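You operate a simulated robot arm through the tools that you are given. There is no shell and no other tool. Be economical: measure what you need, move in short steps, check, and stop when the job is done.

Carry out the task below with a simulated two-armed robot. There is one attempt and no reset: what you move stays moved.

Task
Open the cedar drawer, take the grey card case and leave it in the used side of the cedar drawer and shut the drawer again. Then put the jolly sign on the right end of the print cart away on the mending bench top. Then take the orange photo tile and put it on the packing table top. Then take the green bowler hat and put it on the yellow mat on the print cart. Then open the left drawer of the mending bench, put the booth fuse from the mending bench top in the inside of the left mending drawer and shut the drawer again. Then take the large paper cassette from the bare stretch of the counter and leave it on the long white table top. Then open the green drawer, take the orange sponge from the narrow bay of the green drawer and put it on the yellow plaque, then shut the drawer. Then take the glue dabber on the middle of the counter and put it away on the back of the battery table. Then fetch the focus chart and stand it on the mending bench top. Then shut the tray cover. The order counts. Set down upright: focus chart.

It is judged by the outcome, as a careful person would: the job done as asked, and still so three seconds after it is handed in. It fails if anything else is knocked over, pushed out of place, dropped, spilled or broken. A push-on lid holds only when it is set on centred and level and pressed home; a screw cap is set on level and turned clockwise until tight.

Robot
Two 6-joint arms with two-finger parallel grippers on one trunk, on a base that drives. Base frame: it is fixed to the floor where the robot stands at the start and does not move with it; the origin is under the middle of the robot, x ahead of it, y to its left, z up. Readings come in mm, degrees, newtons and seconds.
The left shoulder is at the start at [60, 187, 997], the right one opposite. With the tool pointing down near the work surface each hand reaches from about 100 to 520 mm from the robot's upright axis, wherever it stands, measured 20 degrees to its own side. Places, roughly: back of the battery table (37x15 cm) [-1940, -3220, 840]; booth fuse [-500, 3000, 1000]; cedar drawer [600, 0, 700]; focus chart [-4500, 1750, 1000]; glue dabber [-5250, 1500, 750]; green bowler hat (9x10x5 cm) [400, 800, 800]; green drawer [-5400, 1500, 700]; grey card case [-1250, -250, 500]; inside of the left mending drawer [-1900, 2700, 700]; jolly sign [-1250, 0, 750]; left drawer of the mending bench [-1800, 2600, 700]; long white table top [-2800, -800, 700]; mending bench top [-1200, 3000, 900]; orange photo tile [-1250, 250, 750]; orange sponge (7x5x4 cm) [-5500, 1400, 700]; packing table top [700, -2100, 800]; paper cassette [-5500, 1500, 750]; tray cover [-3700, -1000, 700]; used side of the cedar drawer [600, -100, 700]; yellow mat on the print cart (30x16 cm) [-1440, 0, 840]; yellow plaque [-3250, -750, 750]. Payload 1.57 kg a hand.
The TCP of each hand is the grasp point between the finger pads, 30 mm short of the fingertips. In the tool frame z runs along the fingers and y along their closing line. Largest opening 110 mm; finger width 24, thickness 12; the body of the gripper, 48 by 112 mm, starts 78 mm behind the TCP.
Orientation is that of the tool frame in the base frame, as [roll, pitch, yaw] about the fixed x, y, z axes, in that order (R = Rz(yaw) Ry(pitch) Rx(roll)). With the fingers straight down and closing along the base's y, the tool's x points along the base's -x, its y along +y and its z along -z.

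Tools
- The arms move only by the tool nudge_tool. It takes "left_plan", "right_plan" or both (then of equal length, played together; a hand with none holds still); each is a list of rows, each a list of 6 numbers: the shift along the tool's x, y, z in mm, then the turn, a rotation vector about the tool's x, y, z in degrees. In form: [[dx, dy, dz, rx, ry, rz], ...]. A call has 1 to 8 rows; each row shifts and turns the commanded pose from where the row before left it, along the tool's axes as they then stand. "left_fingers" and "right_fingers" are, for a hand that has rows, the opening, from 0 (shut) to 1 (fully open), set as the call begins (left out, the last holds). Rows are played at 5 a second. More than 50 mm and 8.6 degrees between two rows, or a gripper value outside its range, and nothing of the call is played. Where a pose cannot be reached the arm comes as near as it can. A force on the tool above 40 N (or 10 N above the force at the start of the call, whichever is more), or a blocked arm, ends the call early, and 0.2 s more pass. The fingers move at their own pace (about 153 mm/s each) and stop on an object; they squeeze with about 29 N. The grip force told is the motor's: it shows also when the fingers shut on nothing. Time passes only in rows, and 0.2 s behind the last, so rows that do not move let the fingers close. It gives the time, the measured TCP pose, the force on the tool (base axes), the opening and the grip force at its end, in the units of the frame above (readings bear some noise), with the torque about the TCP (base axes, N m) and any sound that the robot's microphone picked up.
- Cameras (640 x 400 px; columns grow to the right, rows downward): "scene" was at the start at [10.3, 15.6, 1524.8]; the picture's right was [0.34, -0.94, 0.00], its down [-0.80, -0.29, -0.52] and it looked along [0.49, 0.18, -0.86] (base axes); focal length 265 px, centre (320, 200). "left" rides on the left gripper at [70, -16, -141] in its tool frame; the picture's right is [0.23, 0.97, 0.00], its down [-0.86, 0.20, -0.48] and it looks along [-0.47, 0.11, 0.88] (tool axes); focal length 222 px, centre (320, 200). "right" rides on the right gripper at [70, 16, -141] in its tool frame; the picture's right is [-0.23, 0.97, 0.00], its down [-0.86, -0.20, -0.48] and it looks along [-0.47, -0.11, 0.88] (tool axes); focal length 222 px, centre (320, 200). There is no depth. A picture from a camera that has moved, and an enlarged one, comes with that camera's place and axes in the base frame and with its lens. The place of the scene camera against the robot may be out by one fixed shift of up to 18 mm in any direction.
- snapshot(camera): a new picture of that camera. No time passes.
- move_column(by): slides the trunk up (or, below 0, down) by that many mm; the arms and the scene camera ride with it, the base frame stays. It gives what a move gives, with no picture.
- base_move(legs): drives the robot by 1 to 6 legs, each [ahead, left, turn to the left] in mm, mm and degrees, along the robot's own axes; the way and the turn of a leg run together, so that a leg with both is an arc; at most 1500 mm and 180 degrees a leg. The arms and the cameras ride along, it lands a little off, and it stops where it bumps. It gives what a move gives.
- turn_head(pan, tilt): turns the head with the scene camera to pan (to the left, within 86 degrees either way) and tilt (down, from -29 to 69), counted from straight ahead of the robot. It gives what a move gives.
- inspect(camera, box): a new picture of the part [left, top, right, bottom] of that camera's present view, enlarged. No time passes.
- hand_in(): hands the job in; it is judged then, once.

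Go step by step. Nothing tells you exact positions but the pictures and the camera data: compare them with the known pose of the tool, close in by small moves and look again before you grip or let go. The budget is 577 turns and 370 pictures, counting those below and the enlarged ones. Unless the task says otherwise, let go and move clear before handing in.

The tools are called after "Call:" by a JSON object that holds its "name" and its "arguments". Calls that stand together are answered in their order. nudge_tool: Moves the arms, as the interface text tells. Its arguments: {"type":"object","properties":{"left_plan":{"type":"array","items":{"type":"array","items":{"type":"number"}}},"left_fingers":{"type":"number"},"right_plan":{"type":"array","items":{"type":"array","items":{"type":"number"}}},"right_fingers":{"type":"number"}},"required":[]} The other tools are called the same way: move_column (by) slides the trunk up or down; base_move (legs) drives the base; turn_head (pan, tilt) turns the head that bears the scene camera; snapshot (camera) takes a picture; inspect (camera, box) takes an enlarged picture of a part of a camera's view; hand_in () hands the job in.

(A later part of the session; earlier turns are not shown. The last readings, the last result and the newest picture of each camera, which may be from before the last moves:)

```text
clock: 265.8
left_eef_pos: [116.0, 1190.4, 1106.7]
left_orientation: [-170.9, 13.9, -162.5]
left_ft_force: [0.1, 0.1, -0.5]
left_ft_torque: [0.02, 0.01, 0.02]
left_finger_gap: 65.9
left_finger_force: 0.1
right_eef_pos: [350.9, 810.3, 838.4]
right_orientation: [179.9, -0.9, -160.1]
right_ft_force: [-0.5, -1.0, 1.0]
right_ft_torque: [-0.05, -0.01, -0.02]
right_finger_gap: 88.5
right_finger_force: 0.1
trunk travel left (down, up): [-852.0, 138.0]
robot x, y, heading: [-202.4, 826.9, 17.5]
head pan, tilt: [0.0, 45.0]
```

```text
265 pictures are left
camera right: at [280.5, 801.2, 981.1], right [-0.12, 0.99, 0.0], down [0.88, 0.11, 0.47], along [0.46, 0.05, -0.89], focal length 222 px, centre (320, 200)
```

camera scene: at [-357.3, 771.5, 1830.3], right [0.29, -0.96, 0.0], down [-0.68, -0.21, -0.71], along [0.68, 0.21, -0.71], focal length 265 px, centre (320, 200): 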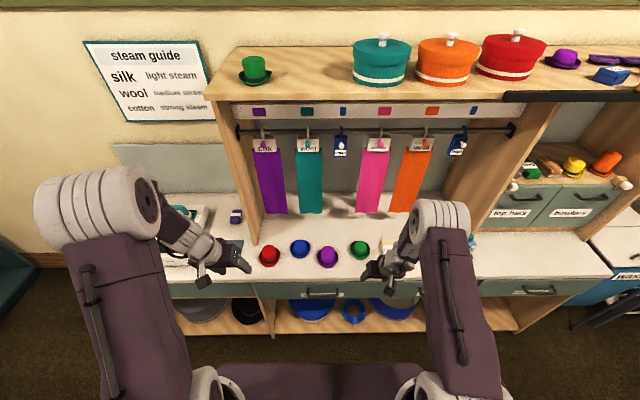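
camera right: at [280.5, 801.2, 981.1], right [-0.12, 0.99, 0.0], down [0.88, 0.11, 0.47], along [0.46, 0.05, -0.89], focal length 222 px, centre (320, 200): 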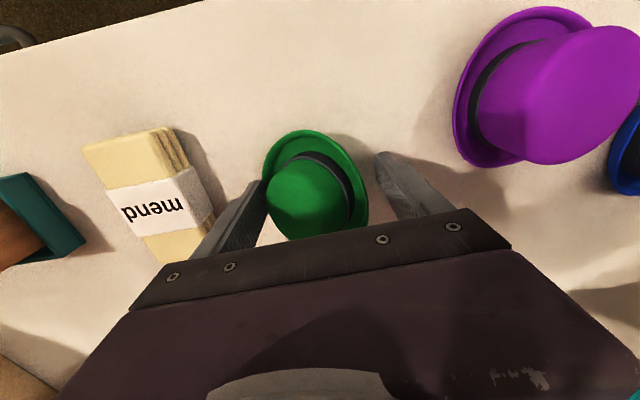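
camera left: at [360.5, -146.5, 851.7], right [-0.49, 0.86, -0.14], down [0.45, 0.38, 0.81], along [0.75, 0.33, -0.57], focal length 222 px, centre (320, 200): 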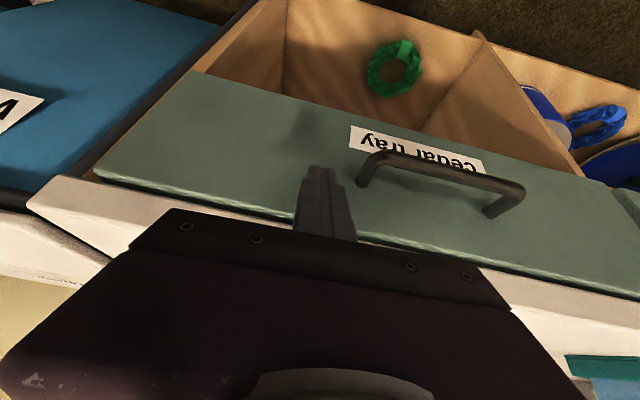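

Call:
{"name": "nudge_tool", "arguments": {"right_plan": [[0, 0, 4, 0, 0, 0], [0, 0, 0, 0, 0, 0], [0, 0, 0, 0, 0, 0], [0, 0, 0, 0, 0, 0]], "right_fingers": 0}}

Call:
{"name": "snapshot", "arguments": {"camera": "right"}}

```text
clock: 266.8
left_eef_pos: [114.5, 1191.2, 1107.3]
left_orientation: [-170.8, 13.9, -162.5]
left_ft_force: [-0.1, 0.1, 0.7]
left_ft_torque: [-0.02, 0.0, 0.0]
left_finger_gap: 66.0
left_finger_force: 0.1
right_eef_pos: [350.8, 810.2, 836.3]
right_orientation: [180.0, -0.5, -159.9]
right_ft_force: [4.3, 0.3, 26.1]
right_ft_torque: [-0.56, -0.57, 0.12]
right_finger_gap: 66.2
right_finger_force: 28.8
trunk travel left (down, up): [-852.0, 138.0]
robot x, y, heading: [-202.8, 830.3, 17.9]
head pan, tilt: [0.0, 45.0]
```

```text
264 pictures are left
camera right: at [279.7, 801.9, 979.1], right [-0.12, 0.99, 0.0], down [0.88, 0.11, 0.47], along [0.47, 0.05, -0.88], focal length 222 px, centre (320, 200)
```

right: 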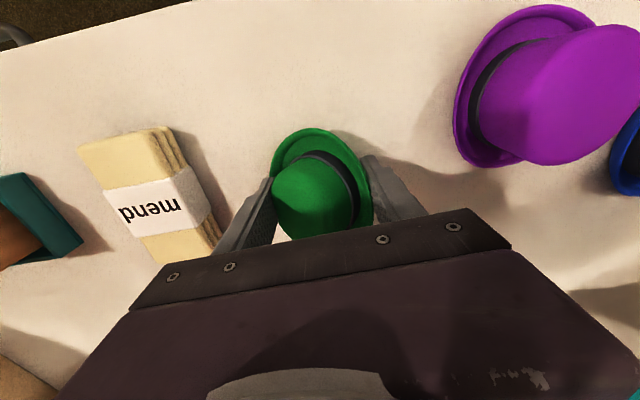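

Gripped (66 mm). I lift and check.

Call:
{"name": "nudge_tool", "arguments": {"right_plan": [[0, 0, -25, 0, 0, 0], [0, 0, -40, 0, 0, 0], [0, 0, -40, 0, 0, 0], [0, 0, -40, 0, 0, 0]]}}

Call:
{"name": "snapshot", "arguments": {"camera": "right"}}

```text
clock: 267.8
left_eef_pos: [117.1, 1191.9, 1106.2]
left_orientation: [-170.9, 13.8, -162.4]
left_ft_force: [-0.1, 0.3, -0.8]
left_ft_torque: [-0.04, -0.01, 0.03]
left_finger_gap: 65.9
left_finger_force: 0.1
right_eef_pos: [352.5, 809.9, 980.0]
right_orientation: [179.9, -0.8, -160.0]
right_ft_force: [0.8, -1.0, -0.4]
right_ft_torque: [0.04, 0.03, -0.04]
right_finger_gap: 66.1
right_finger_force: 28.9
trunk travel left (down, up): [-852.0, 138.0]
robot x, y, heading: [-200.8, 831.1, 17.6]
head pan, tilt: [0.0, 45.0]
```

```text
263 pictures are left
camera right: at [282.8, 801.8, 1122.5], right [-0.12, 0.99, 0.0], down [0.88, 0.11, 0.47], along [0.46, 0.05, -0.89], focal length 222 px, centre (320, 200)
```

right: 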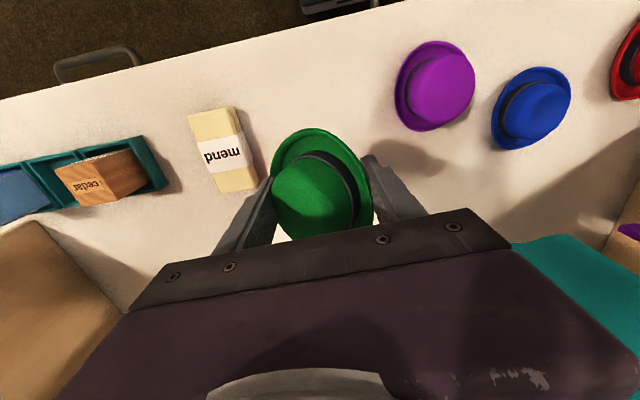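

The hat is held. I raise the column and drive, keeping the heading, around the cart's left end to the far-side aisle.

Call:
{"name": "move_column", "arguments": {"by": 130}}

Call:
{"name": "base_move", "arguments": {"legs": [[-216, 0, 0], [0, -1000, 0], [0, -660, 0], [-900, 0, 0], [-760, 0, 0]]}}

Call:
{"name": "turn_head", "arguments": {"pan": 75, "tilt": 45}}

Call:
{"name": "snapshot", "arguments": {"camera": "scene"}}

```text
clock: 269.3
left_eef_pos: [115.8, 1190.9, 1236.8]
left_orientation: [-170.8, 13.8, -162.5]
left_ft_force: [0.1, -0.1, 1.2]
left_ft_torque: [0.03, 0.0, -0.05]
left_finger_gap: 66.1
left_finger_force: 0.0
right_eef_pos: [353.2, 809.3, 1110.9]
right_orientation: [179.9, -0.8, -160.0]
right_ft_force: [0.1, 0.3, -0.6]
right_ft_torque: [0.01, 0.01, 0.01]
right_finger_gap: 66.2
right_finger_force: 28.8
trunk travel left (down, up): [-982.0, 8.0]
robot x, y, heading: [-202.6, 830.4, 17.7]
head pan, tilt: [0.0, 45.0]
```

```text
clock: 287.1
left_eef_pos: [-1146.7, -973.7, 1237.3]
left_orientation: [-170.9, 13.7, -161.8]
left_ft_force: [-0.6, 1.0, -0.1]
left_ft_torque: [0.0, 0.05, 0.0]
left_finger_gap: 65.9
left_finger_force: 0.1
right_eef_pos: [-905.6, -1349.5, 1108.7]
right_orientation: [179.9, -0.9, -159.4]
right_ft_force: [-0.2, -0.4, -0.9]
right_ft_torque: [0.03, 0.03, 0.02]
right_finger_gap: 66.2
right_finger_force: 28.7
trunk travel left (down, up): [-982.0, 8.0]
robot x, y, heading: [-1463.2, -1335.1, 18.3]
head pan, tilt: [0.0, 45.0]
```

```text
clock: 288.6
left_eef_pos: [-1148.6, -972.7, 1236.2]
left_orientation: [-170.9, 13.8, -161.7]
left_ft_force: [-0.2, -0.3, 0.3]
left_ft_torque: [-0.01, 0.02, -0.01]
left_finger_gap: 65.9
left_finger_force: 0.1
right_eef_pos: [-905.9, -1352.1, 1109.4]
right_orientation: [179.9, -0.8, -159.4]
right_ft_force: [0.4, -0.1, -0.9]
right_ft_torque: [0.01, 0.01, 0.0]
right_finger_gap: 66.1
right_finger_force: 29.0
trunk travel left (down, up): [-982.0, 8.0]
robot x, y, heading: [-1459.8, -1337.7, 18.5]
head pan, tilt: [75.0, 45.0]
```

```text
262 pictures are left
camera scene: at [-1517.4, -1283.0, 1900.3], right [1.0, 0.06, 0.0], down [0.04, -0.71, -0.71], along [-0.04, 0.71, -0.71], focal length 265 px, centre (320, 200)
```

scene: 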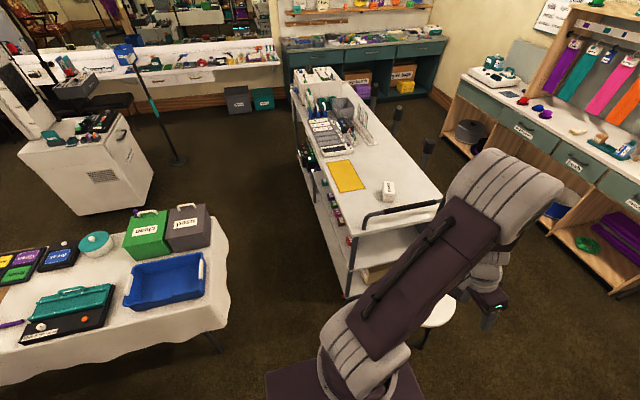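

The aisle is about 635 mm wide and I'm at its middle. I strafe left in two parts.

Call:
{"name": "base_move", "arguments": {"legs": [[0, 500, -0.5]]}}

Call:
{"name": "snapshot", "arguments": {"camera": "scene"}}

```text
clock: 291.5
left_eef_pos: [-1300.4, -505.9, 1236.8]
left_orientation: [-171.1, 13.8, -162.2]
left_ft_force: [-0.1, 0.5, 0.3]
left_ft_torque: [0.01, -0.03, 0.0]
left_finger_gap: 65.9
left_finger_force: 0.0
right_eef_pos: [-1061.0, -884.6, 1109.4]
right_orientation: [179.8, -0.8, -159.7]
right_ft_force: [-0.1, 0.3, 0.1]
right_ft_torque: [0.07, 0.02, 0.01]
right_finger_gap: 65.8
right_finger_force: 28.6
trunk travel left (down, up): [-982.0, 8.0]
robot x, y, heading: [-1615.9, -863.0, 17.8]
head pan, tilt: [75.0, 45.0]
```

```text
261 pictures are left
camera scene: at [-1671.2, -813.9, 1900.5], right [1.0, 0.05, 0.0], down [0.04, -0.7, -0.71], along [-0.04, 0.71, -0.71], focal length 265 px, centre (320, 200)
```

scene: 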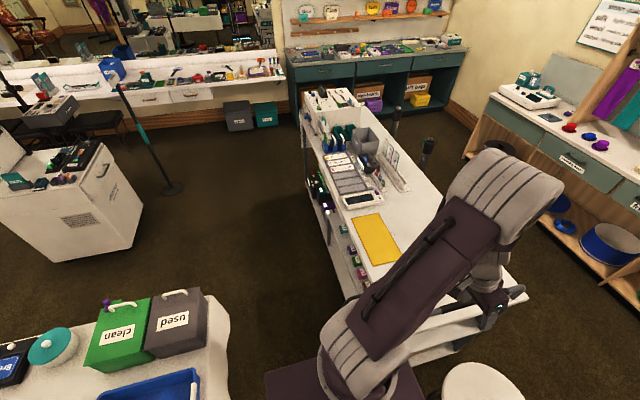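

Call:
{"name": "base_move", "arguments": {"legs": [[0, 480, 0]]}}

Call:
{"name": "base_move", "arguments": {"legs": [[-50, 430, 0]]}}

Call:
{"name": "turn_head", "arguments": {"pan": 0, "tilt": 50}}

Call:
{"name": "snapshot", "arguments": {"camera": "scene"}}

Call:
{"name": "snapshot", "arguments": {"camera": "right"}}

```text
clock: 294.4
left_eef_pos: [-1453.6, -42.9, 1237.6]
left_orientation: [-171.0, 13.7, -162.0]
left_ft_force: [-0.3, -0.2, -0.2]
left_ft_torque: [0.02, 0.0, 0.0]
left_finger_gap: 66.0
left_finger_force: 0.0
right_eef_pos: [-1213.5, -419.6, 1110.1]
right_orientation: [179.8, -0.8, -159.6]
right_ft_force: [-0.1, 0.5, -0.3]
right_ft_torque: [0.03, 0.0, 0.04]
right_finger_gap: 66.0
right_finger_force: 29.4
trunk travel left (down, up): [-982.0, 8.0]
robot x, y, heading: [-1769.0, -403.0, 18.2]
head pan, tilt: [75.0, 45.0]
```

```text
clock: 297.0
left_eef_pos: [-1636.9, 351.5, 1237.2]
left_orientation: [-171.0, 13.8, -161.8]
left_ft_force: [-0.2, -0.9, 0.8]
left_ft_torque: [0.02, 0.0, -0.02]
left_finger_gap: 66.1
left_finger_force: 0.1
right_eef_pos: [-1395.8, -25.4, 1109.3]
right_orientation: [179.8, -0.7, -159.3]
right_ft_force: [-0.5, 0.1, -0.6]
right_ft_torque: [0.05, 0.0, -0.01]
right_finger_gap: 66.4
right_finger_force: 28.8
trunk travel left (down, up): [-982.0, 8.0]
robot x, y, heading: [-1952.5, -7.8, 18.3]
head pan, tilt: [75.0, 45.0]
```

```text
clock: 298.5
left_eef_pos: [-1638.2, 354.4, 1236.6]
left_orientation: [-170.9, 13.7, -161.7]
left_ft_force: [-0.4, -0.4, 1.3]
left_ft_torque: [-0.01, 0.01, 0.02]
left_finger_gap: 66.3
left_finger_force: 0.1
right_eef_pos: [-1395.7, -23.6, 1110.0]
right_orientation: [179.9, -0.8, -159.3]
right_ft_force: [-0.6, -0.3, -0.7]
right_ft_torque: [-0.06, -0.01, -0.02]
right_finger_gap: 65.9
right_finger_force: 29.3
trunk travel left (down, up): [-982.0, 8.0]
robot x, y, heading: [-1953.2, -10.8, 18.5]
head pan, tilt: [0.0, 50.0]
```

```text
260 pictures are left
camera scene: at [-1929.9, -12.7, 1893.4], right [0.32, -0.95, 0.0], down [-0.73, -0.24, -0.64], along [0.61, 0.2, -0.77], focal length 265 px, centre (320, 200)
```

scene: 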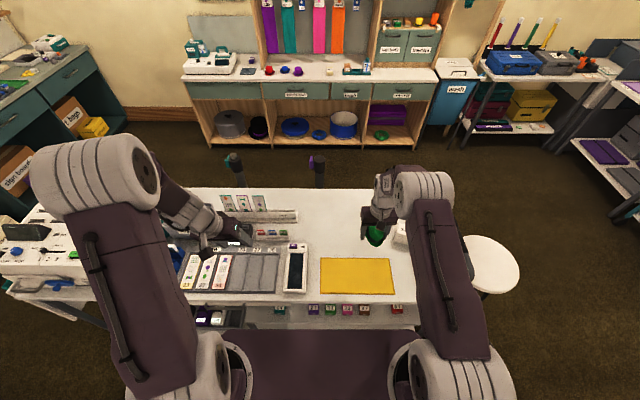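

```text
259 pictures are left
camera right: at [-1466.4, -32.5, 1252.1], right [-0.13, 0.99, 0.0], down [0.88, 0.12, 0.47], along [0.46, 0.06, -0.88], focal length 222 px, centre (320, 200)
```

right: 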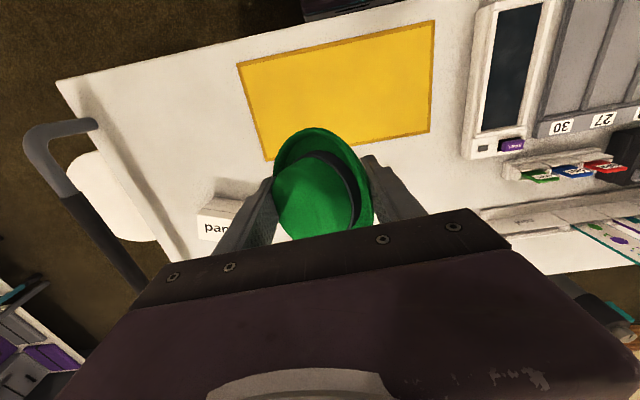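

The mat center is at about [-1459, 4]. I back 51 and left 46, then lower.

Call:
{"name": "base_move", "arguments": {"legs": [[-52, 46, 0]]}}

Call:
{"name": "move_column", "arguments": {"by": -170}}

Call:
{"name": "snapshot", "arguments": {"camera": "right"}}

```text
clock: 299.5
left_eef_pos: [-1691.1, 376.3, 1234.3]
left_orientation: [-171.3, 13.4, -161.9]
left_ft_force: [1.2, -0.6, -0.1]
left_ft_torque: [0.01, 0.11, 0.03]
left_finger_gap: 66.1
left_finger_force: 0.0
right_eef_pos: [-1451.0, -0.5, 1104.3]
right_orientation: [179.5, -1.3, -159.4]
right_ft_force: [-0.1, -0.6, -1.2]
right_ft_torque: [0.05, 0.05, 0.03]
right_finger_gap: 65.9
right_finger_force: 29.1
trunk travel left (down, up): [-982.0, 8.0]
robot x, y, heading: [-2016.5, 20.7, 18.5]
head pan, tilt: [0.0, 50.0]
```

```text
clock: 301.4
left_eef_pos: [-1700.9, 381.4, 1067.2]
left_orientation: [-170.9, 13.8, -161.9]
left_ft_force: [-0.6, -0.3, 0.6]
left_ft_torque: [-0.1, -0.03, 0.03]
left_finger_gap: 66.2
left_finger_force: 0.1
right_eef_pos: [-1460.1, 0.8, 940.1]
right_orientation: [179.9, -0.8, -159.4]
right_ft_force: [-0.3, -0.2, -0.1]
right_ft_torque: [0.01, 0.0, -0.03]
right_finger_gap: 65.5
right_finger_force: 28.8
trunk travel left (down, up): [-812.0, 178.0]
robot x, y, heading: [-2018.1, 18.4, 18.1]
head pan, tilt: [0.0, 50.0]
```

```text
258 pictures are left
camera right: at [-1529.5, -6.5, 1081.9], right [-0.13, 0.99, 0.0], down [0.88, 0.12, 0.47], along [0.46, 0.06, -0.88], focal length 222 px, centre (320, 200)
```

right: 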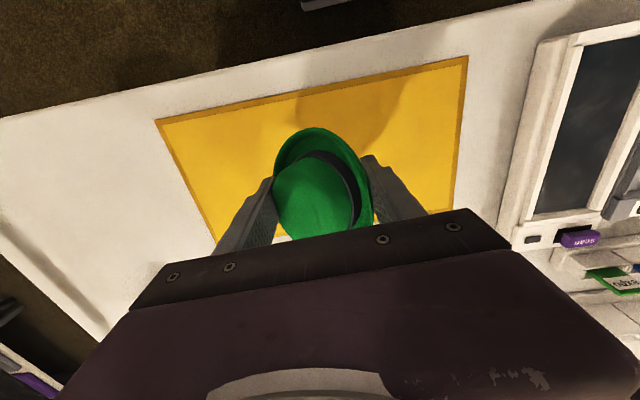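

Centered over the mat. I lower in steps to contact.

Call:
{"name": "nudge_tool", "arguments": {"right_plan": [[0, 0, 20, 0, 0, 0], [0, 0, 15, 0, 0, 0], [0, 0, 8, 0, 0, 0], [0, 0, 5, 0, 0, 0], [0, 0, 4, 0, 0, 0]]}}

```text
clock: 302.6
left_eef_pos: [-1702.1, 380.1, 1066.4]
left_orientation: [-170.9, 13.8, -161.9]
left_ft_force: [-0.1, -0.2, -0.7]
left_ft_torque: [0.04, 0.01, 0.0]
left_finger_gap: 65.9
left_finger_force: 0.1
right_eef_pos: [-1460.6, 2.7, 889.4]
right_orientation: [180.0, -0.7, -159.4]
right_ft_force: [0.5, 0.4, 1.2]
right_ft_torque: [-0.09, -0.07, 0.05]
right_finger_gap: 65.8
right_finger_force: 28.9
trunk travel left (down, up): [-812.0, 178.0]
robot x, y, heading: [-2014.0, 16.5, 18.4]
head pan, tilt: [0.0, 50.0]
```

Call:
{"name": "nudge_tool", "arguments": {"right_plan": [[0, 0, 3, 0, 0, 0], [0, 0, 2, 0, 0, 0]]}}

Call:
{"name": "nudge_tool", "arguments": {"right_plan": [[0, 0, 0, 0, 0, 0], [0, 0, 0, 0, 0, 0], [0, 0, -30, 0, 0, 0], [0, 0, -45, 0, 0, 0], [0, 0, -45, 0, 0, 0]], "right_fingers": 0.85}}

Call:
{"name": "snapshot", "arguments": {"camera": "right"}}

```text
clock: 303.2
left_eef_pos: [-1704.6, 380.6, 1068.2]
left_orientation: [-170.8, 14.0, -161.8]
left_ft_force: [-0.7, -0.1, 0.1]
left_ft_torque: [0.01, 0.02, 0.01]
left_finger_gap: 66.0
left_finger_force: 0.1
right_eef_pos: [-1461.7, 3.2, 886.6]
right_orientation: [-180.0, -0.3, -159.5]
right_ft_force: [2.1, -1.0, 33.8]
right_ft_torque: [-0.73, -0.6, 0.02]
right_finger_gap: 66.1
right_finger_force: 29.0
trunk travel left (down, up): [-812.0, 178.0]
robot x, y, heading: [-2017.5, 17.5, 18.4]
head pan, tilt: [0.0, 50.0]
```

```text
clock: 304.4
left_eef_pos: [-1702.7, 382.0, 1066.6]
left_orientation: [-170.9, 13.9, -161.9]
left_ft_force: [0.1, 0.1, -0.6]
left_ft_torque: [-0.01, 0.03, -0.02]
left_finger_gap: 65.9
left_finger_force: 0.1
right_eef_pos: [-1459.5, 2.5, 1002.7]
right_orientation: [179.8, -0.7, -159.3]
right_ft_force: [0.1, -0.3, -0.8]
right_ft_torque: [0.02, -0.02, -0.03]
right_finger_gap: 93.6
right_finger_force: 0.0
trunk travel left (down, up): [-812.0, 178.0]
robot x, y, heading: [-2016.1, 15.2, 18.4]
head pan, tilt: [0.0, 50.0]
```

```text
257 pictures are left
camera right: at [-1529.3, -6.1, 1145.2], right [-0.13, 0.99, 0.0], down [0.88, 0.12, 0.47], along [0.46, 0.06, -0.88], focal length 222 px, centre (320, 200)
```

right: 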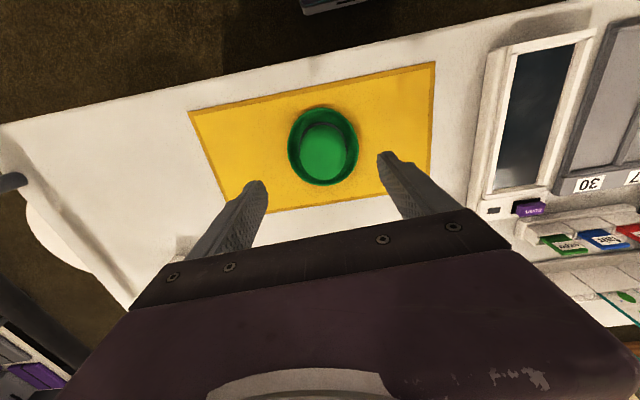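

The hat is on the mat. Now the mending bench's left drawer: I back off, turn to face the bench end, and drive.

Call:
{"name": "base_move", "arguments": {"legs": [[-350, 0, 0], [0, 0, 89.6]]}}

Call:
{"name": "turn_head", "arguments": {"pan": -15, "tilt": 25}}

Call:
{"name": "snapshot", "arguments": {"camera": "scene"}}

```text
clock: 308.5
left_eef_pos: [-2282.6, 396.4, 1065.9]
left_orientation: [-170.9, 13.7, -130.3]
left_ft_force: [-0.3, 0.5, 0.6]
left_ft_torque: [0.0, -0.02, -0.01]
left_finger_gap: 66.2
left_finger_force: 0.0
right_eef_pos: [-1876.9, 200.1, 1001.8]
right_orientation: [180.0, -0.8, -127.9]
right_ft_force: [-0.2, 0.4, 0.9]
right_ft_torque: [-0.06, -0.01, -0.01]
right_finger_gap: 93.6
right_finger_force: 0.0
trunk travel left (down, up): [-812.0, 178.0]
robot x, y, heading: [-2362.1, -80.2, 49.9]
head pan, tilt: [0.0, 50.0]
stopped in leg 2: the robot was blocked; the commanded pose is now the measured one
```

```text
clock: 309.4
left_eef_pos: [-2283.4, 393.9, 1066.9]
left_orientation: [-170.9, 13.8, -130.3]
left_ft_force: [-0.9, -0.1, -0.3]
left_ft_torque: [0.0, 0.04, -0.02]
left_finger_gap: 65.8
left_finger_force: 0.1
right_eef_pos: [-1879.5, 198.4, 1002.7]
right_orientation: [180.0, -0.6, -127.9]
right_ft_force: [-0.2, 0.2, 0.1]
right_ft_torque: [0.05, 0.01, 0.02]
right_finger_gap: 93.3
right_finger_force: 0.0
trunk travel left (down, up): [-812.0, 178.0]
robot x, y, heading: [-2364.2, -81.6, 50.1]
head pan, tilt: [-15.0, 25.0]
```

```text
256 pictures are left
camera scene: at [-2318.6, -82.4, 1760.9], right [0.57, -0.82, 0.0], down [-0.35, -0.24, -0.91], along [0.74, 0.52, -0.42], focal length 265 px, centre (320, 200)
```

scene: 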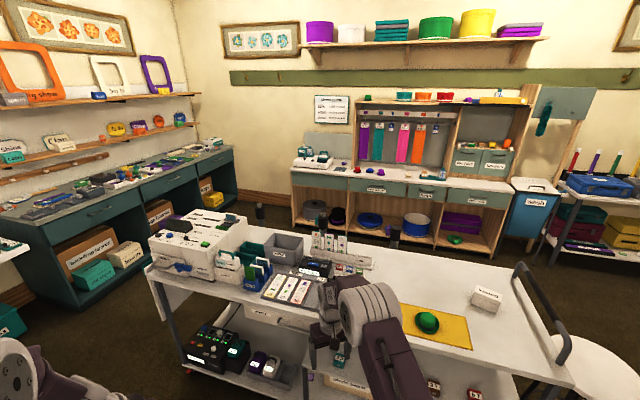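

The turn was blocked, likely by the white table's corner behind me. I slide away along +u and check.

Call:
{"name": "base_move", "arguments": {"legs": [[160, 255, 0]]}}

Call:
{"name": "base_move", "arguments": {"legs": [[0, 0, -50]]}}

Call:
{"name": "turn_head", "arguments": {"pan": -86, "tilt": 35}}

Call:
{"name": "snapshot", "arguments": {"camera": "scene"}}

```text
clock: 311.4
left_eef_pos: [-2374.6, 679.6, 1067.4]
left_orientation: [-171.0, 13.8, -130.4]
left_ft_force: [0.7, 0.2, 0.2]
left_ft_torque: [0.03, -0.05, 0.01]
left_finger_gap: 66.0
left_finger_force: 0.2
right_eef_pos: [-1971.1, 484.7, 1003.3]
right_orientation: [179.9, -0.7, -127.9]
right_ft_force: [0.0, 0.1, 0.5]
right_ft_torque: [-0.02, 0.0, 0.03]
right_finger_gap: 93.6
right_finger_force: 0.1
trunk travel left (down, up): [-812.0, 178.0]
robot x, y, heading: [-2454.9, 202.0, 49.9]
head pan, tilt: [-15.0, 25.0]
```

```text
clock: 314.1
left_eef_pos: [-2038.4, 449.9, 1066.1]
left_orientation: [-170.9, 13.8, 179.2]
left_ft_force: [0.8, 0.8, 0.0]
left_ft_torque: [0.03, -0.02, 0.02]
left_finger_gap: 66.1
left_finger_force: 0.0
right_eef_pos: [-1928.9, 13.8, 1002.5]
right_orientation: [180.0, -0.9, -178.4]
right_ft_force: [-0.1, 0.1, -0.8]
right_ft_torque: [0.0, -0.01, 0.03]
right_finger_gap: 93.5
right_finger_force: 0.1
trunk travel left (down, up): [-812.0, 178.0]
robot x, y, heading: [-2453.3, 202.7, -0.4]
head pan, tilt: [-15.0, 25.0]
```

```text
clock: 315.5
left_eef_pos: [-2037.7, 449.8, 1065.7]
left_orientation: [-170.9, 13.8, 179.2]
left_ft_force: [0.0, -0.1, -0.1]
left_ft_torque: [-0.01, 0.02, -0.03]
left_finger_gap: 66.1
left_finger_force: 0.0
right_eef_pos: [-1930.6, 12.3, 1002.1]
right_orientation: [180.0, -0.8, -178.2]
right_ft_force: [0.6, 0.4, -0.2]
right_ft_torque: [0.01, 0.0, -0.01]
right_finger_gap: 93.3
right_finger_force: 0.0
trunk travel left (down, up): [-812.0, 178.0]
robot x, y, heading: [-2453.3, 205.1, -0.5]
head pan, tilt: [-85.9, 35.0]
```

```text
255 pictures are left
camera scene: at [-2501.5, 111.1, 1745.2], right [-1.0, -0.06, 0.0], down [-0.04, 0.57, -0.82], along [0.05, -0.82, -0.57], focal length 265 px, centre (320, 200)
```

scene: 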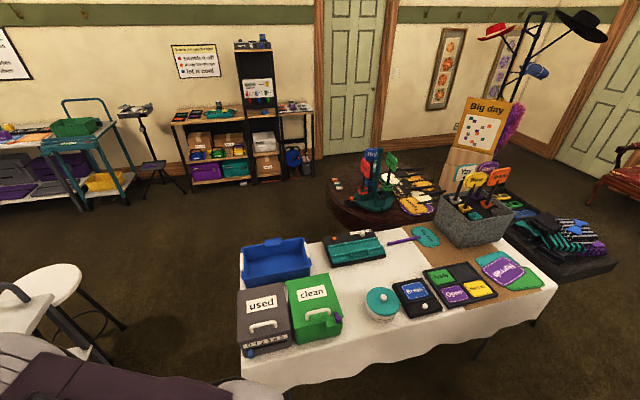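

The white table and its items look undisturbed. I turn toward the bench and drive on.

Call:
{"name": "base_move", "arguments": {"legs": [[0, 0, 108.5], [1000, -250, 0]]}}

Call:
{"name": "turn_head", "arguments": {"pan": -10, "tilt": 35}}

Call:
{"name": "snapshot", "arguments": {"camera": "scene"}}

```text
clock: 325.4
left_eef_pos: [-2843.3, 1568.0, 1066.5]
left_orientation: [-170.9, 13.7, -74.3]
left_ft_force: [-0.8, 0.0, 0.1]
left_ft_torque: [-0.02, 0.01, -0.02]
left_finger_gap: 66.1
left_finger_force: 0.0
right_eef_pos: [-2455.5, 1794.0, 1002.4]
right_orientation: [179.9, -0.7, -71.9]
right_ft_force: [-0.7, 0.1, 0.1]
right_ft_torque: [0.0, -0.01, 0.03]
right_finger_gap: 93.4
right_finger_force: 0.1
trunk travel left (down, up): [-812.0, 178.0]
robot x, y, heading: [-2488.9, 1236.1, 105.8]
head pan, tilt: [-85.9, 35.0]
```

```text
clock: 326.8
left_eef_pos: [-2843.5, 1568.5, 1065.5]
left_orientation: [-170.9, 13.7, -74.3]
left_ft_force: [0.6, 0.6, -0.1]
left_ft_torque: [0.02, 0.0, 0.01]
left_finger_gap: 66.0
left_finger_force: 0.1
right_eef_pos: [-2455.0, 1794.7, 1002.1]
right_orientation: [179.8, -0.8, -71.9]
right_ft_force: [0.4, 0.8, -0.6]
right_ft_torque: [0.0, 0.0, 0.0]
right_finger_gap: 93.8
right_finger_force: 0.1
trunk travel left (down, up): [-812.0, 178.0]
robot x, y, heading: [-2496.3, 1241.4, 106.1]
head pan, tilt: [-10.0, 35.0]
```

```text
254 pictures are left
camera scene: at [-2479.2, 1260.6, 1745.1], right [0.99, 0.1, 0.0], down [0.06, -0.57, -0.82], along [-0.08, 0.81, -0.57], focal length 265 px, centre (320, 200)
```

scene: 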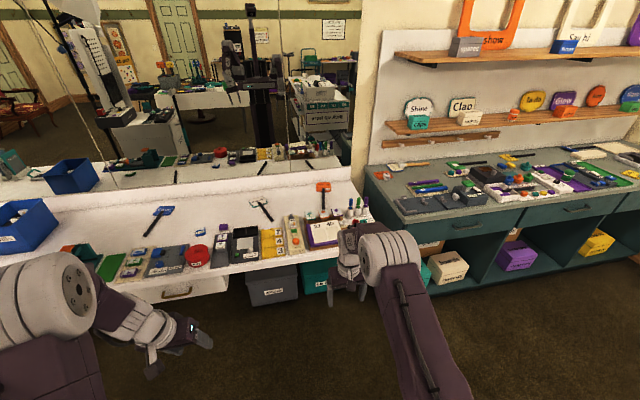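

I see the left drawer's handle at about [-1785, 2447, 800]. I will open it with the left hand; first I turn that hand to point forward with vertical closing.

Call:
{"name": "nudge_tool", "arguments": {"left_plan": [[0, 0, 0, 0, 0, 8.5], [0, 0, 0, 0, 0, 8.5], [0, 0, 0, 0, 0, 8.5], [0, 0, 0, 0, 0, 8.5], [0, 0, 0, 0, 0, 8.5], [0, 0, 0, 0, 0, 8.5], [0, 0, 0, 0, 0, 8.5], [0, 0, 0, 0, 0, 8.5]]}}

Call:
{"name": "nudge_tool", "arguments": {"left_plan": [[0, 0, 0, 0, 0, 8.5], [0, 0, 0, 0, 0, 8.5], [0, 0, 20, -8.5, 0, 0], [0, 0, 20, -8.5, 0, 0], [0, 0, 20, -8.5, 0, 0], [0, 0, 20, -8.5, 0, 0], [0, 0, 20, -8.5, 0, 0], [0, 0, 20, -8.5, 0, 0]]}}

```text
clock: 328.6
left_eef_pos: [-2843.5, 1567.2, 1065.8]
left_orientation: [170.3, 13.5, -144.8]
left_ft_force: [-0.3, -0.7, -0.3]
left_ft_torque: [-0.01, 0.01, 0.04]
left_finger_gap: 66.2
left_finger_force: 0.0
right_eef_pos: [-2455.3, 1795.4, 1002.0]
right_orientation: [179.9, -0.7, -71.9]
right_ft_force: [0.2, -0.1, 0.7]
right_ft_torque: [0.0, -0.01, 0.0]
right_finger_gap: 93.1
right_finger_force: 0.0
trunk travel left (down, up): [-812.0, 178.0]
robot x, y, heading: [-2491.6, 1237.4, 105.8]
head pan, tilt: [-10.0, 35.0]
```

```text
clock: 330.4
left_eef_pos: [-2944.6, 1850.6, 1260.3]
left_orientation: [120.1, 10.1, -161.4]
left_ft_force: [0.9, -0.3, -0.3]
left_ft_torque: [-0.01, -0.01, 0.01]
left_finger_gap: 65.7
left_finger_force: 0.1
left hand out of reach, approached as far as the arm can: row 3, 4, 5, 6, 7, 8
right_eef_pos: [-2455.3, 1796.1, 1001.3]
right_orientation: [179.9, -0.8, -71.7]
right_ft_force: [-0.1, -0.3, 0.7]
right_ft_torque: [-0.03, -0.01, 0.02]
right_finger_gap: 93.3
right_finger_force: 0.1
trunk travel left (down, up): [-812.0, 178.0]
robot x, y, heading: [-2493.0, 1236.7, 106.1]
head pan, tilt: [-10.0, 35.0]
```

The left arm drifted up while turning. I bring it down and back.

Call:
{"name": "nudge_tool", "arguments": {"left_plan": [[0, -44, -7, 0, 0, 0], [0, -44, -7, 0, 0, 0], [0, -44, -7, 0, 0, 0], [0, -44, -7, 0, 0, 0], [0, -44, -7, 0, 0, 0], [0, -44, -7, 0, 0, 0], [0, -44, -7, 0, 0, 0]]}}

Call:
{"name": "nudge_tool", "arguments": {"left_plan": [[0, 0, 0, -7, 0, 0], [0, 0, 0, -7, 0, 0], [0, 0, 0, -7, 0, 0]]}}

```text
clock: 332.0
left_eef_pos: [-2947.9, 1746.6, 1146.9]
left_orientation: [130.6, 1.3, -149.3]
left_ft_force: [0.2, -0.2, -0.1]
left_ft_torque: [0.04, -0.01, -0.01]
left_finger_gap: 65.8
left_finger_force: 0.1
left hand out of reach, approached as far as the arm can: row 1, 2, 3, 4, 5, 6
right_eef_pos: [-2454.4, 1794.1, 1001.3]
right_orientation: [179.8, -0.8, -71.9]
right_ft_force: [-0.3, -0.1, -0.7]
right_ft_torque: [0.03, 0.01, -0.03]
right_finger_gap: 93.2
right_finger_force: 0.0
trunk travel left (down, up): [-812.0, 178.0]
robot x, y, heading: [-2493.6, 1236.0, 106.3]
head pan, tilt: [-10.0, 35.0]
```

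```text
clock: 332.8
left_eef_pos: [-2948.6, 1747.7, 1144.9]
left_orientation: [109.7, 1.3, -149.3]
left_ft_force: [0.2, -0.5, 0.7]
left_ft_torque: [-0.01, -0.01, 0.01]
left_finger_gap: 66.1
left_finger_force: 0.0
right_eef_pos: [-2454.8, 1795.1, 1002.4]
right_orientation: [-180.0, -0.9, -71.9]
right_ft_force: [-0.5, 0.1, -0.4]
right_ft_torque: [-0.02, 0.03, -0.01]
right_finger_gap: 93.3
right_finger_force: 0.0
trunk travel left (down, up): [-812.0, 178.0]
robot x, y, heading: [-2495.9, 1237.0, 106.1]
head pan, tilt: [-10.0, 35.0]
```

Call:
{"name": "nudge_tool", "arguments": {"left_plan": [[0, -36, 13, 0, -6.1, 2.2], [0, -36, 13, 0, -6.1, 2.2], [0, -37, 13, 0, 0, 0], [0, -37, 13, 0, 0, 0], [0, -37, 13, 0, 0, 0], [0, -37, 13, 0, 0, 0], [0, -37, 13, 0, 0, 0]]}}

Call:
{"name": "turn_head", "arguments": {"pan": 20, "tilt": 50}}

Call:
{"name": "snapshot", "arguments": {"camera": "scene"}}

```text
clock: 334.4
left_eef_pos: [-2964.1, 1789.9, 888.9]
left_orientation: [109.5, 1.4, -162.3]
left_ft_force: [0.2, 0.7, -0.3]
left_ft_torque: [0.01, 0.0, -0.04]
left_finger_gap: 65.8
left_finger_force: 0.0
left hand out of reach, approached as far as the arm can: row 1, 2, 3, 4
right_eef_pos: [-2456.5, 1795.9, 1003.1]
right_orientation: [179.9, -0.8, -71.9]
right_ft_force: [-0.2, 0.5, -0.2]
right_ft_torque: [0.04, 0.0, 0.03]
right_finger_gap: 93.4
right_finger_force: 0.1
trunk travel left (down, up): [-812.0, 178.0]
robot x, y, heading: [-2494.6, 1239.0, 106.3]
head pan, tilt: [-10.0, 35.0]
```

```text
clock: 335.4
left_eef_pos: [-2964.1, 1788.1, 889.1]
left_orientation: [109.5, 1.3, -162.2]
left_ft_force: [0.0, 0.2, -1.0]
left_ft_torque: [0.0, -0.02, 0.02]
left_finger_gap: 66.0
left_finger_force: 0.0
right_eef_pos: [-2455.5, 1795.7, 1002.0]
right_orientation: [179.9, -0.7, -71.9]
right_ft_force: [0.2, -0.4, -0.1]
right_ft_torque: [0.01, 0.0, -0.01]
right_finger_gap: 93.8
right_finger_force: 0.1
trunk travel left (down, up): [-812.0, 178.0]
robot x, y, heading: [-2495.0, 1236.8, 106.1]
head pan, tilt: [20.0, 50.0]
```

```text
253 pictures are left
camera scene: at [-2515.1, 1235.3, 1723.5], right [0.81, 0.59, 0.0], down [0.45, -0.62, -0.64], along [-0.38, 0.52, -0.77], focal length 265 px, centre (320, 200)
```

scene: 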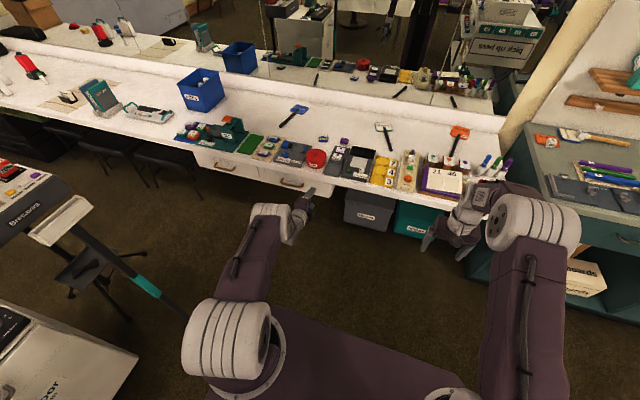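

The left hand is set. I retract it a bit, then drive toward the left drawer, keeping clear of the cart's end.

Call:
{"name": "nudge_tool", "arguments": {"left_plan": [[0, -11, -32, 0, 0, 0], [0, -11, -32, 0, 0, 0], [0, -11, -32, 0, 0, 0]]}}

Call:
{"name": "base_move", "arguments": {"legs": [[180, 0, 1.8], [0, -1000, 0]]}}

Call:
{"name": "turn_head", "arguments": {"pan": 0, "tilt": 50}}

Call:
{"name": "snapshot", "arguments": {"camera": "scene"}}

```text
clock: 336.2
left_eef_pos: [-2975.1, 1765.6, 869.3]
left_orientation: [109.5, 1.2, -162.3]
left_ft_force: [-0.4, 0.1, -0.1]
left_ft_torque: [-0.04, -0.01, 0.02]
left_finger_gap: 66.2
left_finger_force: 0.1
left hand out of reach, approached as far as the arm can: row 1, 2, 3
right_eef_pos: [-2456.2, 1796.2, 1003.0]
right_orientation: [180.0, -0.6, -72.0]
right_ft_force: [0.0, -0.5, 0.4]
right_ft_torque: [-0.02, 0.02, -0.01]
right_finger_gap: 93.7
right_finger_force: 0.0
trunk travel left (down, up): [-812.0, 178.0]
robot x, y, heading: [-2493.8, 1235.8, 105.8]
head pan, tilt: [20.0, 50.0]
```

```text
clock: 342.5
left_eef_pos: [-2088.3, 2228.3, 868.1]
left_orientation: [109.5, 1.3, -160.8]
left_ft_force: [0.0, -1.0, -0.4]
left_ft_torque: [-0.01, 0.02, -0.03]
left_finger_gap: 66.1
left_finger_force: 0.1
right_eef_pos: [-1569.0, 2270.8, 1002.0]
right_orientation: [-180.0, -0.7, -70.5]
right_ft_force: [-0.4, -0.7, 0.3]
right_ft_torque: [-0.01, -0.02, 0.01]
right_finger_gap: 93.6
right_finger_force: 0.0
trunk travel left (down, up): [-812.0, 178.0]
robot x, y, heading: [-1590.3, 1713.0, 107.3]
head pan, tilt: [20.0, 50.0]
```

```text
clock: 343.3
left_eef_pos: [-2087.3, 2227.4, 869.5]
left_orientation: [109.6, 1.3, -160.8]
left_ft_force: [0.2, 0.8, -0.3]
left_ft_torque: [-0.01, 0.01, 0.01]
left_finger_gap: 65.9
left_finger_force: 0.1
right_eef_pos: [-1568.6, 2269.7, 1000.5]
right_orientation: [179.8, -0.7, -70.4]
right_ft_force: [0.1, 0.7, 0.6]
right_ft_torque: [-0.03, 0.01, -0.02]
right_finger_gap: 93.6
right_finger_force: 0.1
trunk travel left (down, up): [-812.0, 178.0]
robot x, y, heading: [-1593.7, 1715.6, 107.5]
head pan, tilt: [0.0, 50.0]
```

```text
252 pictures are left
camera scene: at [-1590.7, 1721.7, 1723.4], right [0.95, 0.3, 0.0], down [0.23, -0.73, -0.64], along [-0.19, 0.61, -0.77], focal length 265 px, centre (320, 200)
```

scene: 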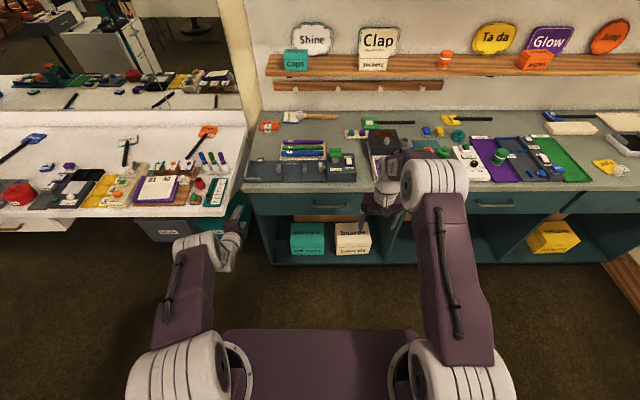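

I strafe right to bring the left hand before the left drawer's handle.

Call:
{"name": "base_move", "arguments": {"legs": [[0, -290, 0.5]]}}

Call:
{"name": "snapshot", "arguments": {"camera": "left"}}

Call:
{"name": "snapshot", "arguments": {"camera": "scene"}}

```text
clock: 345.3
left_eef_pos: [-1817.2, 2310.6, 867.9]
left_orientation: [109.5, 1.4, -160.2]
left_ft_force: [-0.4, -0.1, -0.2]
left_ft_torque: [0.01, -0.01, -0.03]
left_finger_gap: 65.9
left_finger_force: 0.1
right_eef_pos: [-1300.0, 2358.1, 1002.7]
right_orientation: [179.9, -0.7, -69.8]
right_ft_force: [-0.3, -0.2, 0.3]
right_ft_torque: [0.0, 0.01, 0.01]
right_finger_gap: 93.4
right_finger_force: 0.0
trunk travel left (down, up): [-812.0, 178.0]
robot x, y, heading: [-1311.3, 1799.4, 108.0]
head pan, tilt: [0.0, 50.0]
```

```text
251 pictures are left
camera left: at [-1837.1, 2156.5, 899.1], right [-0.34, 0.22, 0.91], down [0.93, -0.07, 0.37], along [0.15, 0.97, -0.18], focal length 222 px, centre (320, 200)
```

left: 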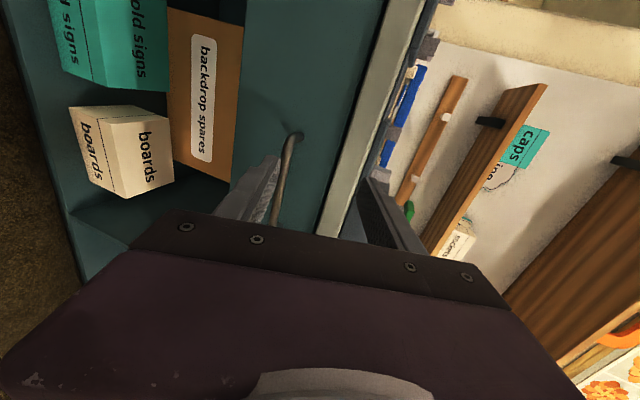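

```text
250 pictures are left
camera scene: at [-1316.7, 1809.4, 1723.4], right [0.95, 0.31, 0.0], down [0.24, -0.73, -0.64], along [-0.2, 0.61, -0.77], focal length 265 px, centre (320, 200)
```

scene: 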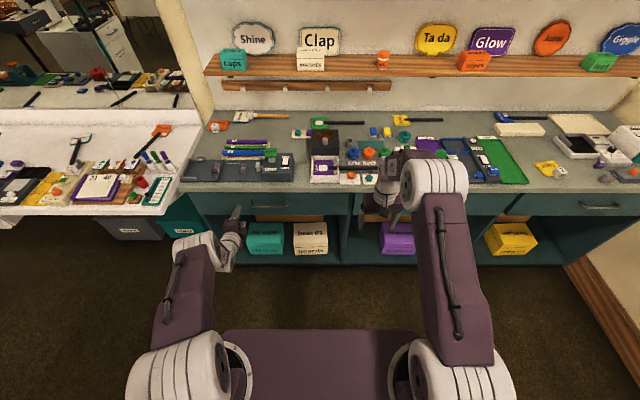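

The handle center is about [-1770, 2447, 793]. I shift right 60, lower 72 and look again.

Call:
{"name": "base_move", "arguments": {"legs": [[0, -60, 0]]}}

Call:
{"name": "move_column", "arguments": {"by": -72}}

Call:
{"name": "snapshot", "arguments": {"camera": "left"}}

```text
clock: 346.3
left_eef_pos: [-1763.5, 2327.1, 867.4]
left_orientation: [109.5, 1.5, -160.1]
left_ft_force: [0.4, 0.0, 0.6]
left_ft_torque: [0.02, 0.02, -0.02]
left_finger_gap: 66.1
left_finger_force: 0.0
right_eef_pos: [-1246.3, 2376.3, 1003.1]
right_orientation: [-179.8, -0.7, -69.6]
right_ft_force: [0.1, -0.1, -0.4]
right_ft_torque: [0.02, -0.04, 0.02]
right_finger_gap: 93.7
right_finger_force: 0.0
trunk travel left (down, up): [-812.0, 178.0]
robot x, y, heading: [-1258.4, 1816.2, 108.1]
head pan, tilt: [0.0, 50.0]
```

```text
clock: 347.4
left_eef_pos: [-1761.2, 2328.4, 796.6]
left_orientation: [109.5, 1.2, -160.1]
left_ft_force: [-0.3, -0.4, 0.4]
left_ft_torque: [0.0, -0.02, -0.04]
left_finger_gap: 66.3
left_finger_force: 0.0
right_eef_pos: [-1243.1, 2376.5, 930.8]
right_orientation: [180.0, -0.6, -69.7]
right_ft_force: [0.3, 0.7, 0.0]
right_ft_torque: [-0.01, 0.01, -0.03]
right_finger_gap: 93.4
right_finger_force: 0.1
trunk travel left (down, up): [-740.0, 250.0]
robot x, y, heading: [-1262.8, 1818.7, 108.2]
head pan, tilt: [0.0, 50.0]
```

```text
249 pictures are left
camera left: at [-1780.9, 2174.3, 827.4], right [-0.34, 0.22, 0.91], down [0.93, -0.07, 0.37], along [0.15, 0.97, -0.18], focal length 222 px, centre (320, 200)
```

left: 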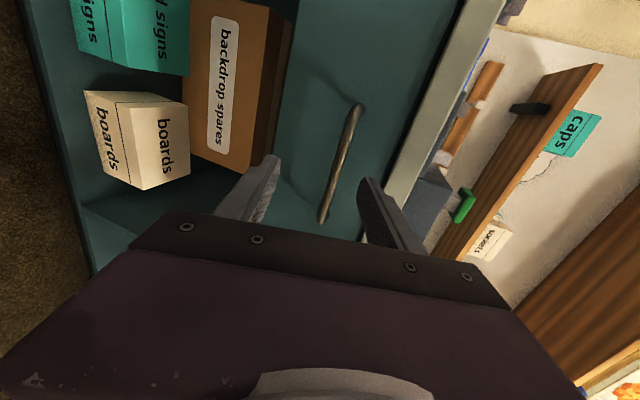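

The bar is at z≈786 and lies between the finger lines. I drive 105 mm ahead onto it and close.

Call:
{"name": "move_column", "arguments": {"by": -7}}

Call:
{"name": "base_move", "arguments": {"legs": [[100, 0, 0]]}}

Call:
{"name": "snapshot", "arguments": {"camera": "left"}}

```text
clock: 347.9
left_eef_pos: [-1761.4, 2328.0, 789.8]
left_orientation: [109.7, 1.2, -160.2]
left_ft_force: [0.4, -1.0, 0.4]
left_ft_torque: [0.02, 0.01, -0.01]
left_finger_gap: 66.0
left_finger_force: 0.1
right_eef_pos: [-1243.4, 2377.9, 923.3]
right_orientation: [179.9, -0.7, -69.6]
right_ft_force: [0.5, 0.0, -0.1]
right_ft_torque: [-0.02, 0.0, 0.01]
right_finger_gap: 93.4
right_finger_force: 0.0
trunk travel left (down, up): [-733.0, 257.0]
robot x, y, heading: [-1263.1, 1821.6, 108.1]
head pan, tilt: [0.0, 50.0]
```

```text
clock: 349.1
left_eef_pos: [-1791.7, 2423.2, 789.4]
left_orientation: [109.5, 1.2, -160.0]
left_ft_force: [0.9, -0.5, -0.4]
left_ft_torque: [0.0, 0.03, -0.03]
left_finger_gap: 66.0
left_finger_force: 0.0
right_eef_pos: [-1275.8, 2472.0, 924.1]
right_orientation: [179.9, -0.6, -69.7]
right_ft_force: [-0.3, 0.0, -0.1]
right_ft_torque: [-0.04, -0.01, -0.03]
right_finger_gap: 93.7
right_finger_force: 0.0
trunk travel left (down, up): [-733.0, 257.0]
robot x, y, heading: [-1292.7, 1913.5, 108.0]
head pan, tilt: [0.0, 50.0]
```

```text
248 pictures are left
camera left: at [-1811.8, 2269.5, 820.6], right [-0.34, 0.22, 0.91], down [0.93, -0.07, 0.37], along [0.15, 0.97, -0.18], focal length 222 px, centre (320, 200)
```

left: 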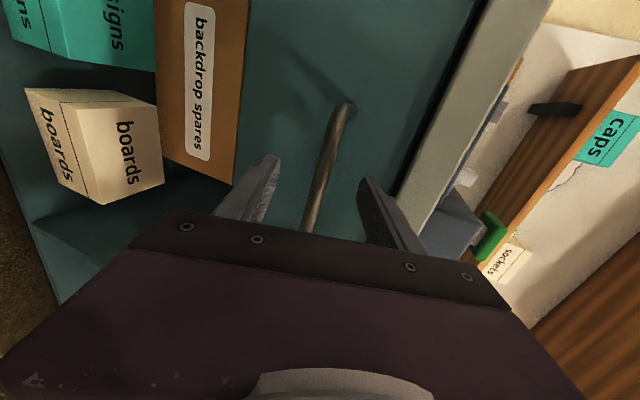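

Call:
{"name": "nudge_tool", "arguments": {"left_plan": [[0, 0, 0, 0, 0, 0], [0, 0, 0, 0, 0, 0], [0, 0, 0, 0, 0, 0]], "left_fingers": 0}}

Call:
{"name": "base_move", "arguments": {"legs": [[-50, 0, 0]]}}

Call:
{"name": "snapshot", "arguments": {"camera": "left"}}

```text
clock: 349.9
left_eef_pos: [-1791.1, 2420.8, 790.0]
left_orientation: [109.5, 1.3, -160.1]
left_ft_force: [3.8, -10.7, 5.1]
left_ft_torque: [0.08, -0.16, -0.13]
left_finger_gap: 0.0
left_finger_force: 21.1
right_eef_pos: [-1272.2, 2471.6, 926.5]
right_orientation: [179.9, -0.5, -69.7]
right_ft_force: [-0.9, 0.3, 0.5]
right_ft_torque: [-0.03, -0.03, -0.01]
right_finger_gap: 93.8
right_finger_force: 0.1
trunk travel left (down, up): [-733.0, 257.0]
robot x, y, heading: [-1290.7, 1916.4, 108.3]
head pan, tilt: [0.0, 50.0]
```

```text
clock: 350.8
left_eef_pos: [-1777.6, 2377.7, 788.1]
left_orientation: [109.7, 1.2, -160.1]
left_ft_force: [-0.1, -0.8, -0.2]
left_ft_torque: [0.0, 0.0, 0.01]
left_finger_gap: 0.0
left_finger_force: 21.6
right_eef_pos: [-1260.1, 2427.8, 922.2]
right_orientation: [179.9, -0.9, -69.7]
right_ft_force: [-0.2, 0.0, -0.3]
right_ft_torque: [0.02, -0.01, -0.03]
right_finger_gap: 93.7
right_finger_force: 0.1
trunk travel left (down, up): [-733.0, 257.0]
robot x, y, heading: [-1273.8, 1867.7, 108.2]
head pan, tilt: [0.0, 50.0]
```

```text
247 pictures are left
camera left: at [-1796.9, 2224.0, 819.1], right [-0.34, 0.22, 0.91], down [0.93, -0.07, 0.37], along [0.15, 0.97, -0.18], focal length 222 px, centre (320, 200)
```

left: 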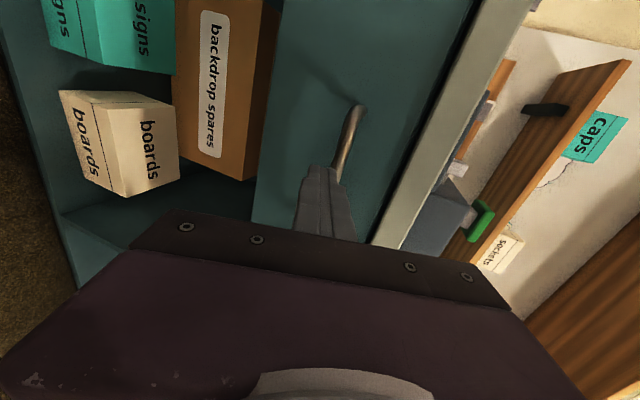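

The fingers closed short of the bar. I open, drive 70 mm ahead (deeper than before) and close again.

Call:
{"name": "nudge_tool", "arguments": {"left_plan": [[0, 0, 0, 0, 0, 0], [0, 0, 0, 0, 0, 0]], "left_fingers": 0.55}}

Call:
{"name": "base_move", "arguments": {"legs": [[70, 0, 0]]}}

Call:
{"name": "snapshot", "arguments": {"camera": "left"}}

```text
clock: 351.4
left_eef_pos: [-1776.7, 2376.3, 788.3]
left_orientation: [109.5, 1.3, -160.1]
left_ft_force: [-0.1, -0.6, 0.5]
left_ft_torque: [0.0, -0.01, -0.01]
left_finger_gap: 60.6
left_finger_force: 0.0
right_eef_pos: [-1258.0, 2424.4, 924.0]
right_orientation: [179.9, -0.7, -69.7]
right_ft_force: [-0.5, 0.5, 0.2]
right_ft_torque: [0.0, 0.04, -0.01]
right_finger_gap: 93.5
right_finger_force: 0.1
trunk travel left (down, up): [-733.0, 257.0]
robot x, y, heading: [-1274.4, 1869.4, 108.2]
head pan, tilt: [0.0, 50.0]
```

```text
clock: 352.6
left_eef_pos: [-1798.4, 2442.6, 786.5]
left_orientation: [109.7, 1.4, -160.1]
left_ft_force: [0.7, 0.1, 0.3]
left_ft_torque: [-0.01, -0.04, 0.0]
left_finger_gap: 60.4
left_finger_force: 0.0
right_eef_pos: [-1281.4, 2493.6, 922.8]
right_orientation: [179.9, -0.8, -69.6]
right_ft_force: [0.2, -0.9, 0.2]
right_ft_torque: [-0.04, -0.01, -0.01]
right_finger_gap: 93.4
right_finger_force: 0.0
trunk travel left (down, up): [-733.0, 257.0]
robot x, y, heading: [-1296.2, 1932.2, 108.4]
head pan, tilt: [0.0, 50.0]
stopped in leg 1: the force on the tool passed its limit at 71 N (the readings are from after the stop); the commanded pose is now the measured one
```

```text
246 pictures are left
camera left: at [-1817.9, 2288.4, 818.0], right [-0.35, 0.22, 0.91], down [0.93, -0.07, 0.37], along [0.15, 0.97, -0.18], focal length 222 px, centre (320, 200)
```

left: 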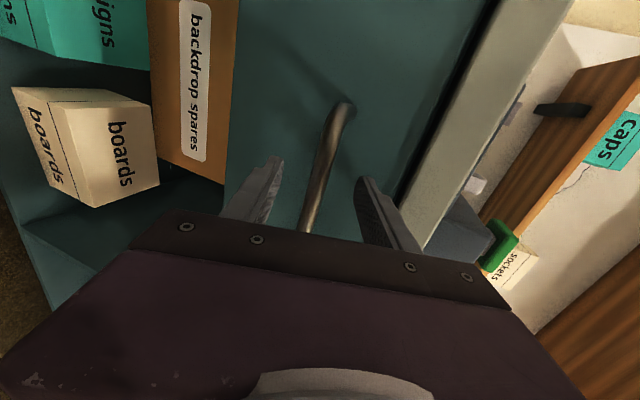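

The tips met the drawer face, so the bar must be inside. I close now.

Call:
{"name": "nudge_tool", "arguments": {"left_plan": [[0, 0, 0, 0, 0, 0], [0, 0, 0, 0, 0, 0], [0, 0, 0, 0, 0, 0]], "left_fingers": 0}}

```text
clock: 353.4
left_eef_pos: [-1797.5, 2438.4, 786.5]
left_orientation: [109.9, 1.4, -160.1]
left_ft_force: [6.2, -14.1, -8.2]
left_ft_torque: [-0.47, 0.6, -0.43]
left_finger_gap: 14.1
left_finger_force: 30.4
right_eef_pos: [-1282.0, 2491.5, 923.5]
right_orientation: [180.0, -0.7, -69.7]
right_ft_force: [1.1, -0.2, 0.8]
right_ft_torque: [-0.01, 0.0, -0.02]
right_finger_gap: 93.6
right_finger_force: 0.2
trunk travel left (down, up): [-733.0, 257.0]
robot x, y, heading: [-1297.1, 1935.3, 108.2]
head pan, tilt: [0.0, 50.0]
```

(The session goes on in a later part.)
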